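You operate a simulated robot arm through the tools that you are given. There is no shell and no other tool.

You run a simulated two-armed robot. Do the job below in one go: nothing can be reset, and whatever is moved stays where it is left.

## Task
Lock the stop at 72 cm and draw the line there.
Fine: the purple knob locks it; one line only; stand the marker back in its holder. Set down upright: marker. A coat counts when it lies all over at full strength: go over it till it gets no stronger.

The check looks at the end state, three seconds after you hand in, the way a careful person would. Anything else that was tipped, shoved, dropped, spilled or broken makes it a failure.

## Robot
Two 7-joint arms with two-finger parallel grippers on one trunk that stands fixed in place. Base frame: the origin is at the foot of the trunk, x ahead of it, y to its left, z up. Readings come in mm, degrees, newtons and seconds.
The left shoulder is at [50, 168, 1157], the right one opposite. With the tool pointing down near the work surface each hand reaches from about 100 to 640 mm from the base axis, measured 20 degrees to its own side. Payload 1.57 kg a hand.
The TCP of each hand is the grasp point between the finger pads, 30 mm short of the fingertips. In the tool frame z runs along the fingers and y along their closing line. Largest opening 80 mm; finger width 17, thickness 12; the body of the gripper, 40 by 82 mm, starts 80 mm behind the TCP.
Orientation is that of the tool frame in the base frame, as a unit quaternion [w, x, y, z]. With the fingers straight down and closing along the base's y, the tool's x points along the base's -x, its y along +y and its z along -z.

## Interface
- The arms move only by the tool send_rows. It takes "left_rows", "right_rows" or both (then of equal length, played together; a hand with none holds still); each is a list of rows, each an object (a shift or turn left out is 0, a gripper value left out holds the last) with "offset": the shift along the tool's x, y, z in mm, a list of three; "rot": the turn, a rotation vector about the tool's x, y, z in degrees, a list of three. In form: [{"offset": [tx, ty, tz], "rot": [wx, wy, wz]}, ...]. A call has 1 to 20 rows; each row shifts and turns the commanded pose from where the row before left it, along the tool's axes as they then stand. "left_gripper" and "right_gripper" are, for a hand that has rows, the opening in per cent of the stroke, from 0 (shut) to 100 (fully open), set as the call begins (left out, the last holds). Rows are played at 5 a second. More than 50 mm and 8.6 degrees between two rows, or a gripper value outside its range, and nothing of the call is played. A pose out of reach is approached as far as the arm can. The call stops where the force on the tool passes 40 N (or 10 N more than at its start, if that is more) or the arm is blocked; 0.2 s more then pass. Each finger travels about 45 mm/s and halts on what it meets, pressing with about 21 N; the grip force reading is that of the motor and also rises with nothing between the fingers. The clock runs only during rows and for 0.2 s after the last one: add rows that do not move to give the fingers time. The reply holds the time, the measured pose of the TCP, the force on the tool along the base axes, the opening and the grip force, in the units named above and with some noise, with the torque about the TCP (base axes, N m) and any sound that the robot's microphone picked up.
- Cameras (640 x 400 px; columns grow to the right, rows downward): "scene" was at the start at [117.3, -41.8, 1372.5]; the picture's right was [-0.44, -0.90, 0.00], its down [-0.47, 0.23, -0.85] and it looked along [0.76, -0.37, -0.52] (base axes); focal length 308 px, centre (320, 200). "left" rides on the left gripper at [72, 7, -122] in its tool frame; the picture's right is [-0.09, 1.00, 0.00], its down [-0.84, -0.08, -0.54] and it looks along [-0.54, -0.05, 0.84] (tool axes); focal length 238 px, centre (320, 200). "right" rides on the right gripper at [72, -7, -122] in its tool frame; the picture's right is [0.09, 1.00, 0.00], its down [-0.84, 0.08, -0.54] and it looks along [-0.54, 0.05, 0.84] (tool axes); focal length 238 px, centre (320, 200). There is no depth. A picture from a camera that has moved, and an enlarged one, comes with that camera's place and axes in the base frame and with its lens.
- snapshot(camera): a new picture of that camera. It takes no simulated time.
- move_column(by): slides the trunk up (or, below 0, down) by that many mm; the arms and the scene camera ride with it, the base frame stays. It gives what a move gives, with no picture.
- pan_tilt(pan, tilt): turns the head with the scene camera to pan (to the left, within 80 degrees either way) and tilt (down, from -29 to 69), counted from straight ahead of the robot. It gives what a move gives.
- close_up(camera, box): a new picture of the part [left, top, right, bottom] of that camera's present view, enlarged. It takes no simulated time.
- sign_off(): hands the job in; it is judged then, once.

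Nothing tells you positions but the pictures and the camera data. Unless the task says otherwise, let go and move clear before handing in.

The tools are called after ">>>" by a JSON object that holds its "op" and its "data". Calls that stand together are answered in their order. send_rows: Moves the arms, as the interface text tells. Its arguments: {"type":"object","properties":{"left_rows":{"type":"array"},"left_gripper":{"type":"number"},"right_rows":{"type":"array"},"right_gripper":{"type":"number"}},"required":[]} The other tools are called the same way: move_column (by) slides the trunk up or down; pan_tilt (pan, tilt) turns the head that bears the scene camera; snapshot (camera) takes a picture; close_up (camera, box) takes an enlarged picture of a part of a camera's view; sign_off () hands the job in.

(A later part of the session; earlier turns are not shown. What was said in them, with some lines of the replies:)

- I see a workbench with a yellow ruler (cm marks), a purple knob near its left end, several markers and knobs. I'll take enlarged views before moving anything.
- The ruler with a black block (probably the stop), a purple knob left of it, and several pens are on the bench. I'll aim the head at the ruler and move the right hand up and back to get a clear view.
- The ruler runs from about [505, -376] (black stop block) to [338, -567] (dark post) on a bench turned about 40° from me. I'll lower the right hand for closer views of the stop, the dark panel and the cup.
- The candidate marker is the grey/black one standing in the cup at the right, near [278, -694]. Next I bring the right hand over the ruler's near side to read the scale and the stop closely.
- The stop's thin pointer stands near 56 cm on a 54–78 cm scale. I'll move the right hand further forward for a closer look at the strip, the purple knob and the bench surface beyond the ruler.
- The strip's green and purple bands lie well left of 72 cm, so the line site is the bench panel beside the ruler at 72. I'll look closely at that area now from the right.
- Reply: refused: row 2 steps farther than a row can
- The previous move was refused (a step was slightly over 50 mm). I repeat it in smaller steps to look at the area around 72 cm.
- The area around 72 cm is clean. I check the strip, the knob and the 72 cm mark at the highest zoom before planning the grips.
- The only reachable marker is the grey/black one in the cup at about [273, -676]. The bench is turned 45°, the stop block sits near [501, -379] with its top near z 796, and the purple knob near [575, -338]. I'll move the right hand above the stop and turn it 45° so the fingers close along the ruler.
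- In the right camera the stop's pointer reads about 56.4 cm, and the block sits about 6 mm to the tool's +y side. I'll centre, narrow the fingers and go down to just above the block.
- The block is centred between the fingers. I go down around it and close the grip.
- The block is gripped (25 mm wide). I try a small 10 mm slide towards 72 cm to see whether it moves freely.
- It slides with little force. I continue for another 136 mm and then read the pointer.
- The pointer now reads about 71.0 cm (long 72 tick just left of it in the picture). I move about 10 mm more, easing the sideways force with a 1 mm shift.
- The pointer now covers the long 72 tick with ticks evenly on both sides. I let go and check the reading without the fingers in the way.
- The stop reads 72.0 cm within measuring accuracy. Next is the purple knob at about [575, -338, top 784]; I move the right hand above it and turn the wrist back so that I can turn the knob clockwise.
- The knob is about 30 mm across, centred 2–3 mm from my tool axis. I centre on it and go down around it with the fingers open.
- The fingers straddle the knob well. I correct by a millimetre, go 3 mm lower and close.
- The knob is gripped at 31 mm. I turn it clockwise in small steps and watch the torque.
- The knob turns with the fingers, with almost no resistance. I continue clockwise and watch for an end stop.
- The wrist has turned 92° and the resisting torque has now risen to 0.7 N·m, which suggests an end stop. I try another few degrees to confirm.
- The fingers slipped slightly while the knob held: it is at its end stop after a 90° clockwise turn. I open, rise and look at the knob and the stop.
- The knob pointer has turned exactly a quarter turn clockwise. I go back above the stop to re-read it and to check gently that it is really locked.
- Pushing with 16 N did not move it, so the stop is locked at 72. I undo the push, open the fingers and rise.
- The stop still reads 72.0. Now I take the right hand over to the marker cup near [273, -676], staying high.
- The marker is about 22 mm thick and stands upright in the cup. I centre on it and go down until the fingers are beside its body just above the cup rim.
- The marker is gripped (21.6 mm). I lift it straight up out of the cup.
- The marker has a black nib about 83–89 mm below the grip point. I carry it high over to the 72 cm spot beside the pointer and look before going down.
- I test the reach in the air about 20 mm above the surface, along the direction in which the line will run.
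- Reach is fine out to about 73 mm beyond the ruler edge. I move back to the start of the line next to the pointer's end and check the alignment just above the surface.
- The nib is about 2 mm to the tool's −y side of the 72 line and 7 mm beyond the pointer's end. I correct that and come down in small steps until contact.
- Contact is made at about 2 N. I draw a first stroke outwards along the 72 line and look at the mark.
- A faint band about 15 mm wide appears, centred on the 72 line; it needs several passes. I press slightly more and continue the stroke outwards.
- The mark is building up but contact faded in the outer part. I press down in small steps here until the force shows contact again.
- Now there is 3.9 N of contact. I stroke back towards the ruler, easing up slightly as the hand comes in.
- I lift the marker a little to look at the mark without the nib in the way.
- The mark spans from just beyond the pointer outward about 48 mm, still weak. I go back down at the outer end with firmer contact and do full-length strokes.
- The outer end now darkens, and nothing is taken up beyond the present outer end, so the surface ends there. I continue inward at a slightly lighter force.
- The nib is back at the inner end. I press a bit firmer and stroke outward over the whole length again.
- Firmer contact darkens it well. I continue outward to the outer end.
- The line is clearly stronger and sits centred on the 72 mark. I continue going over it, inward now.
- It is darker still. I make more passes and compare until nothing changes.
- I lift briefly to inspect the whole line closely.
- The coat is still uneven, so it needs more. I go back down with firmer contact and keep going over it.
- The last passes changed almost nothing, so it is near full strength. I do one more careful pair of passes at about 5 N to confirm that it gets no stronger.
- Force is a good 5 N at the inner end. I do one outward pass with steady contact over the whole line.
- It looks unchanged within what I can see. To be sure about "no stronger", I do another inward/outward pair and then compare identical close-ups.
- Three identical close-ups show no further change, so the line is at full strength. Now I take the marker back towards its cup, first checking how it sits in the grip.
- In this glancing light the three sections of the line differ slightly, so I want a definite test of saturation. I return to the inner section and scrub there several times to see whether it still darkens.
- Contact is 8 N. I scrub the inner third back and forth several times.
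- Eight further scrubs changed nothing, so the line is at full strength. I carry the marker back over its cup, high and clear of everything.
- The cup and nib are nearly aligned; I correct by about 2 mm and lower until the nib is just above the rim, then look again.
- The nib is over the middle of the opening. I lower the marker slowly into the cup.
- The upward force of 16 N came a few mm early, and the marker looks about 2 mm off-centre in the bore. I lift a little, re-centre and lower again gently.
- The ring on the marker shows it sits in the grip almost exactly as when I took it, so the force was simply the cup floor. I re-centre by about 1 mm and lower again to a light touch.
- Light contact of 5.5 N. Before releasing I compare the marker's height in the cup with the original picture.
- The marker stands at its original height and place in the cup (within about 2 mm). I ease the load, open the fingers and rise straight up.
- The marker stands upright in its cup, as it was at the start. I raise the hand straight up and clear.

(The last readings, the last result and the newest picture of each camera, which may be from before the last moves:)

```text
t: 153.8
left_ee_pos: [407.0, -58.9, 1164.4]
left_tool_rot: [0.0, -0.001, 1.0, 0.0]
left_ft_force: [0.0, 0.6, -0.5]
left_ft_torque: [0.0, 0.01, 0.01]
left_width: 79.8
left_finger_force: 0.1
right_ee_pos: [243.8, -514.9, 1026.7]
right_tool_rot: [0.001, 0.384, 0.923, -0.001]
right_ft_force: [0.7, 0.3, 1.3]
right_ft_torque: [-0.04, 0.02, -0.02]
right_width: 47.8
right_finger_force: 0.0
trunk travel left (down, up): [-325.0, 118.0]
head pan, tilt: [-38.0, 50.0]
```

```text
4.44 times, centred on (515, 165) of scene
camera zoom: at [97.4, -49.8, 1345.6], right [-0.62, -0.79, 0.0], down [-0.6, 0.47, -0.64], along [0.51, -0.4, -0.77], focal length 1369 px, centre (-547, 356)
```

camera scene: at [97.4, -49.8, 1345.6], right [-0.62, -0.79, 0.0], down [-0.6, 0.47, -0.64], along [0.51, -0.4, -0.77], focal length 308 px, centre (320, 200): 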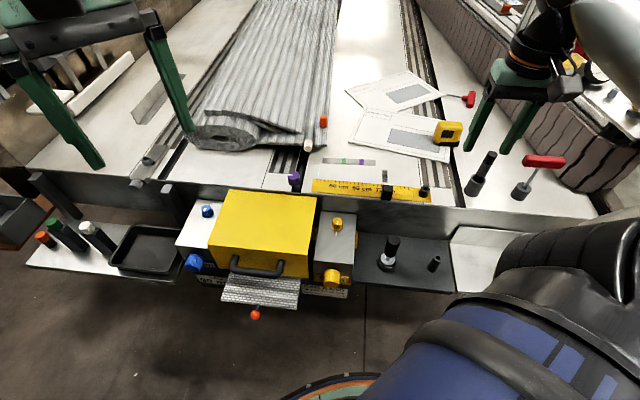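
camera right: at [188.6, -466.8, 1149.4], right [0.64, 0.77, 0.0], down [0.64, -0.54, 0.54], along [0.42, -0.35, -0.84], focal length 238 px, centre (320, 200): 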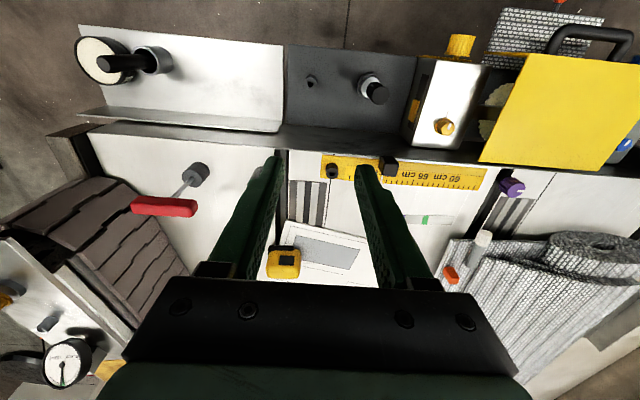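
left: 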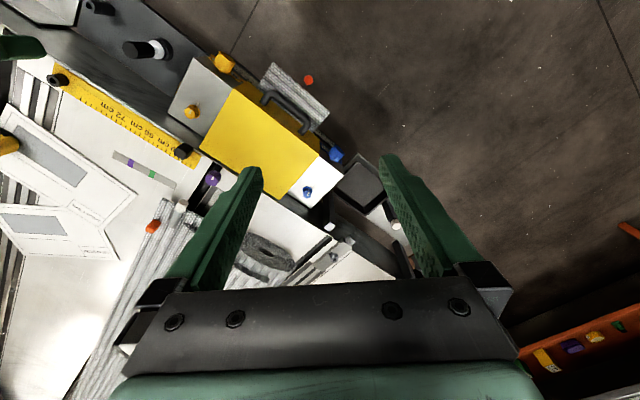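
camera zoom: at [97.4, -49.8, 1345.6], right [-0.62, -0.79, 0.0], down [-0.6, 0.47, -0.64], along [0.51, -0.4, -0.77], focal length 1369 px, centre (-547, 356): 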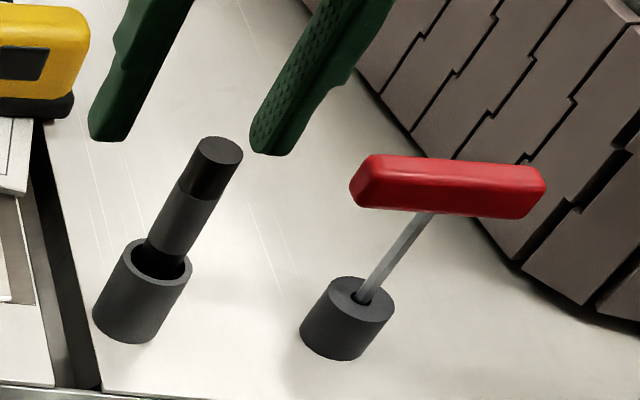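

The line and stop look right. I notice another item on the front tray at the upper left of the right camera's view and check it before finishing.

>>> {"op": "close_up", "data": {"camera": "right", "box": [70, 20, 230, 140]}}

>>> {"op": "close_up", "data": {"camera": "right", "box": [280, 130, 540, 260]}}

>>> {"op": "close_up", "data": {"camera": "right", "box": [0, 260, 130, 400]}}

```text
3.33 times, centred on (150, 80) of right
camera zoom: at [188.6, -466.8, 1149.4], right [0.64, 0.77, 0.0], down [0.64, -0.54, 0.54], along [0.42, -0.35, -0.84], focal length 794 px, centre (887, 600)
```

zoom: 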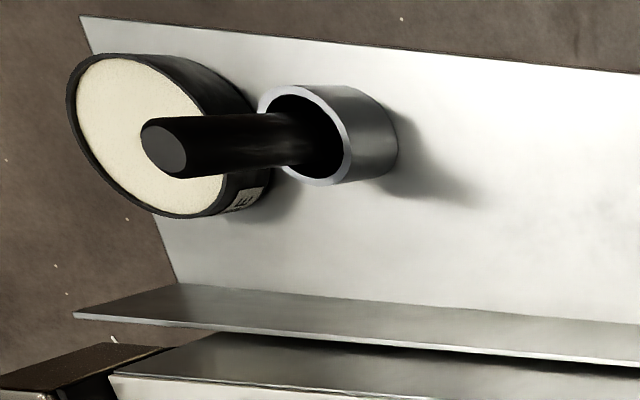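

```text
2.46 times, centred on (410, 195) of right
camera zoom: at [188.6, -466.8, 1149.4], right [0.64, 0.77, 0.0], down [0.64, -0.54, 0.54], along [0.42, -0.35, -0.84], focal length 587 px, centre (98, 212)
```

zoom: 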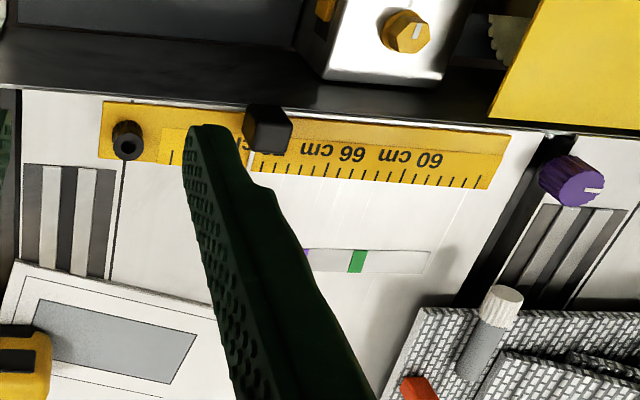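

```text
2.86 times, centred on (65, 330) of right
camera zoom: at [188.6, -466.8, 1149.4], right [0.64, 0.77, 0.0], down [0.64, -0.54, 0.54], along [0.42, -0.35, -0.84], focal length 681 px, centre (1049, -171)
```

zoom: 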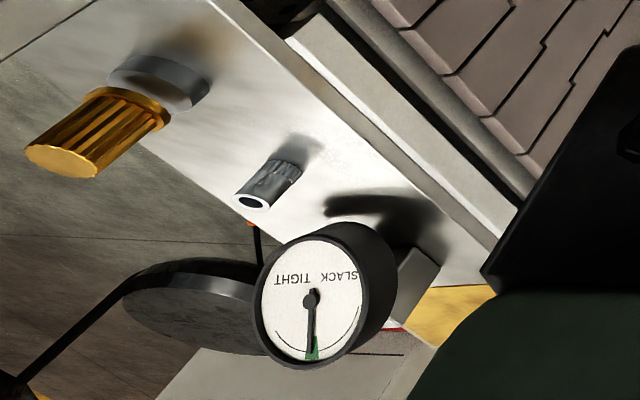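

>>> {"op": "close_up", "data": {"camera": "right", "box": [70, 20, 170, 90]}}

>>> {"op": "pan_tilt", "data": {"pan": -62, "tilt": 60}}

>>> {"op": "snapshot", "data": {"camera": "scene"}}

```text
5.71 times, centred on (120, 55) of right
camera zoom: at [188.6, -466.8, 1149.4], right [0.64, 0.77, 0.0], down [0.64, -0.54, 0.54], along [0.42, -0.35, -0.84], focal length 1362 px, centre (1463, 1029)
```

zoom: 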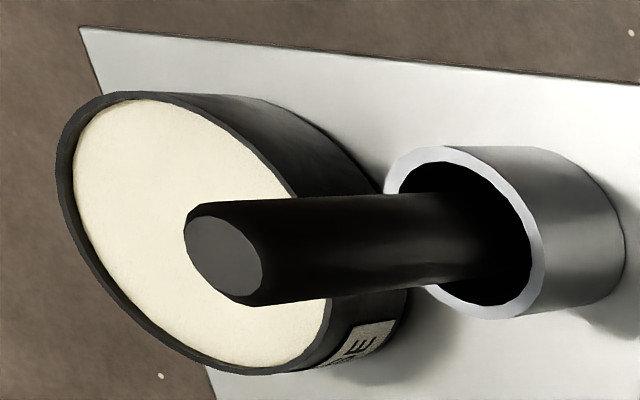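

```text
t: 154.7
left_ee_pos: [407.1, -57.1, 1165.0]
left_tool_rot: [0.0, -0.001, 1.0, 0.0]
left_ft_force: [0.1, 0.7, 0.6]
left_ft_torque: [0.02, 0.01, 0.01]
left_width: 79.9
left_finger_force: 0.0
right_ee_pos: [244.2, -515.3, 1026.3]
right_tool_rot: [0.0, 0.384, 0.923, 0.0]
right_ft_force: [0.6, 0.6, 0.1]
right_ft_torque: [0.0, 0.01, 0.0]
right_width: 47.8
right_finger_force: 0.2
trunk travel left (down, up): [-325.0, 118.0]
head pan, tilt: [-62.0, 60.0]
```

```text
taken
camera scene: at [68.0, -61.3, 1333.0], right [-0.88, -0.47, 0.0], down [-0.41, 0.76, -0.5], along [0.24, -0.44, -0.87], focal length 308 px, centre (320, 200)
```

scene: 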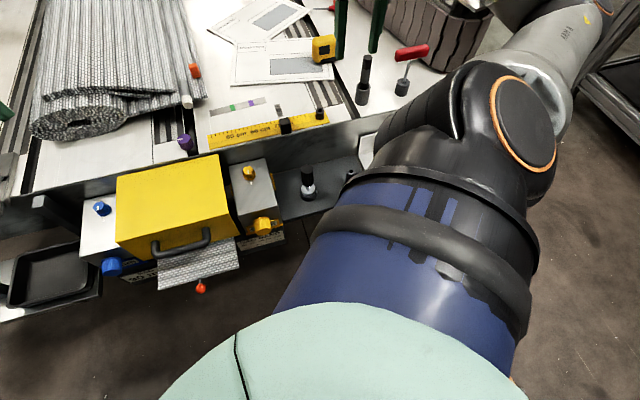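

The other tool is a brush standing beside a paste pot, unrelated and untouched. The stop is locked at 72 cm, one full-strength line lies there, the marker stands in its cup and both hands are clear. I hand in.

>>> {"op": "sign_off", "data": {}}

```text
The job is handed in.
```

I locked the stop at 72 cm, drew one line there and put the marker back upright in its cup. The job is handed in, but I haven't seen the verdict.

- **Stop:** the pointer reads 72.0 cm. I turned the purple knob a quarter turn clockwise to its end stop, and a 16 N push afterwards didn't move the block.
- **Line:** it is about 15 mm wide and 50 mm long, and runs straight out from just past the pointer. Its centre is at about 72.1 cm, roughly 1 mm off the mark. Its shade still looks slightly uneven in places. I stopped when repeated passes, including eight extra scrubs on the inner third, made no visible difference.
- **Marker:** I used the grey and black one from the round cup, the only marker I could reach. It stands in the cup at its original height.
- **Everything else:** I saw nothing tipped or shoved. The right hand is open and clear; I didn't use the left.
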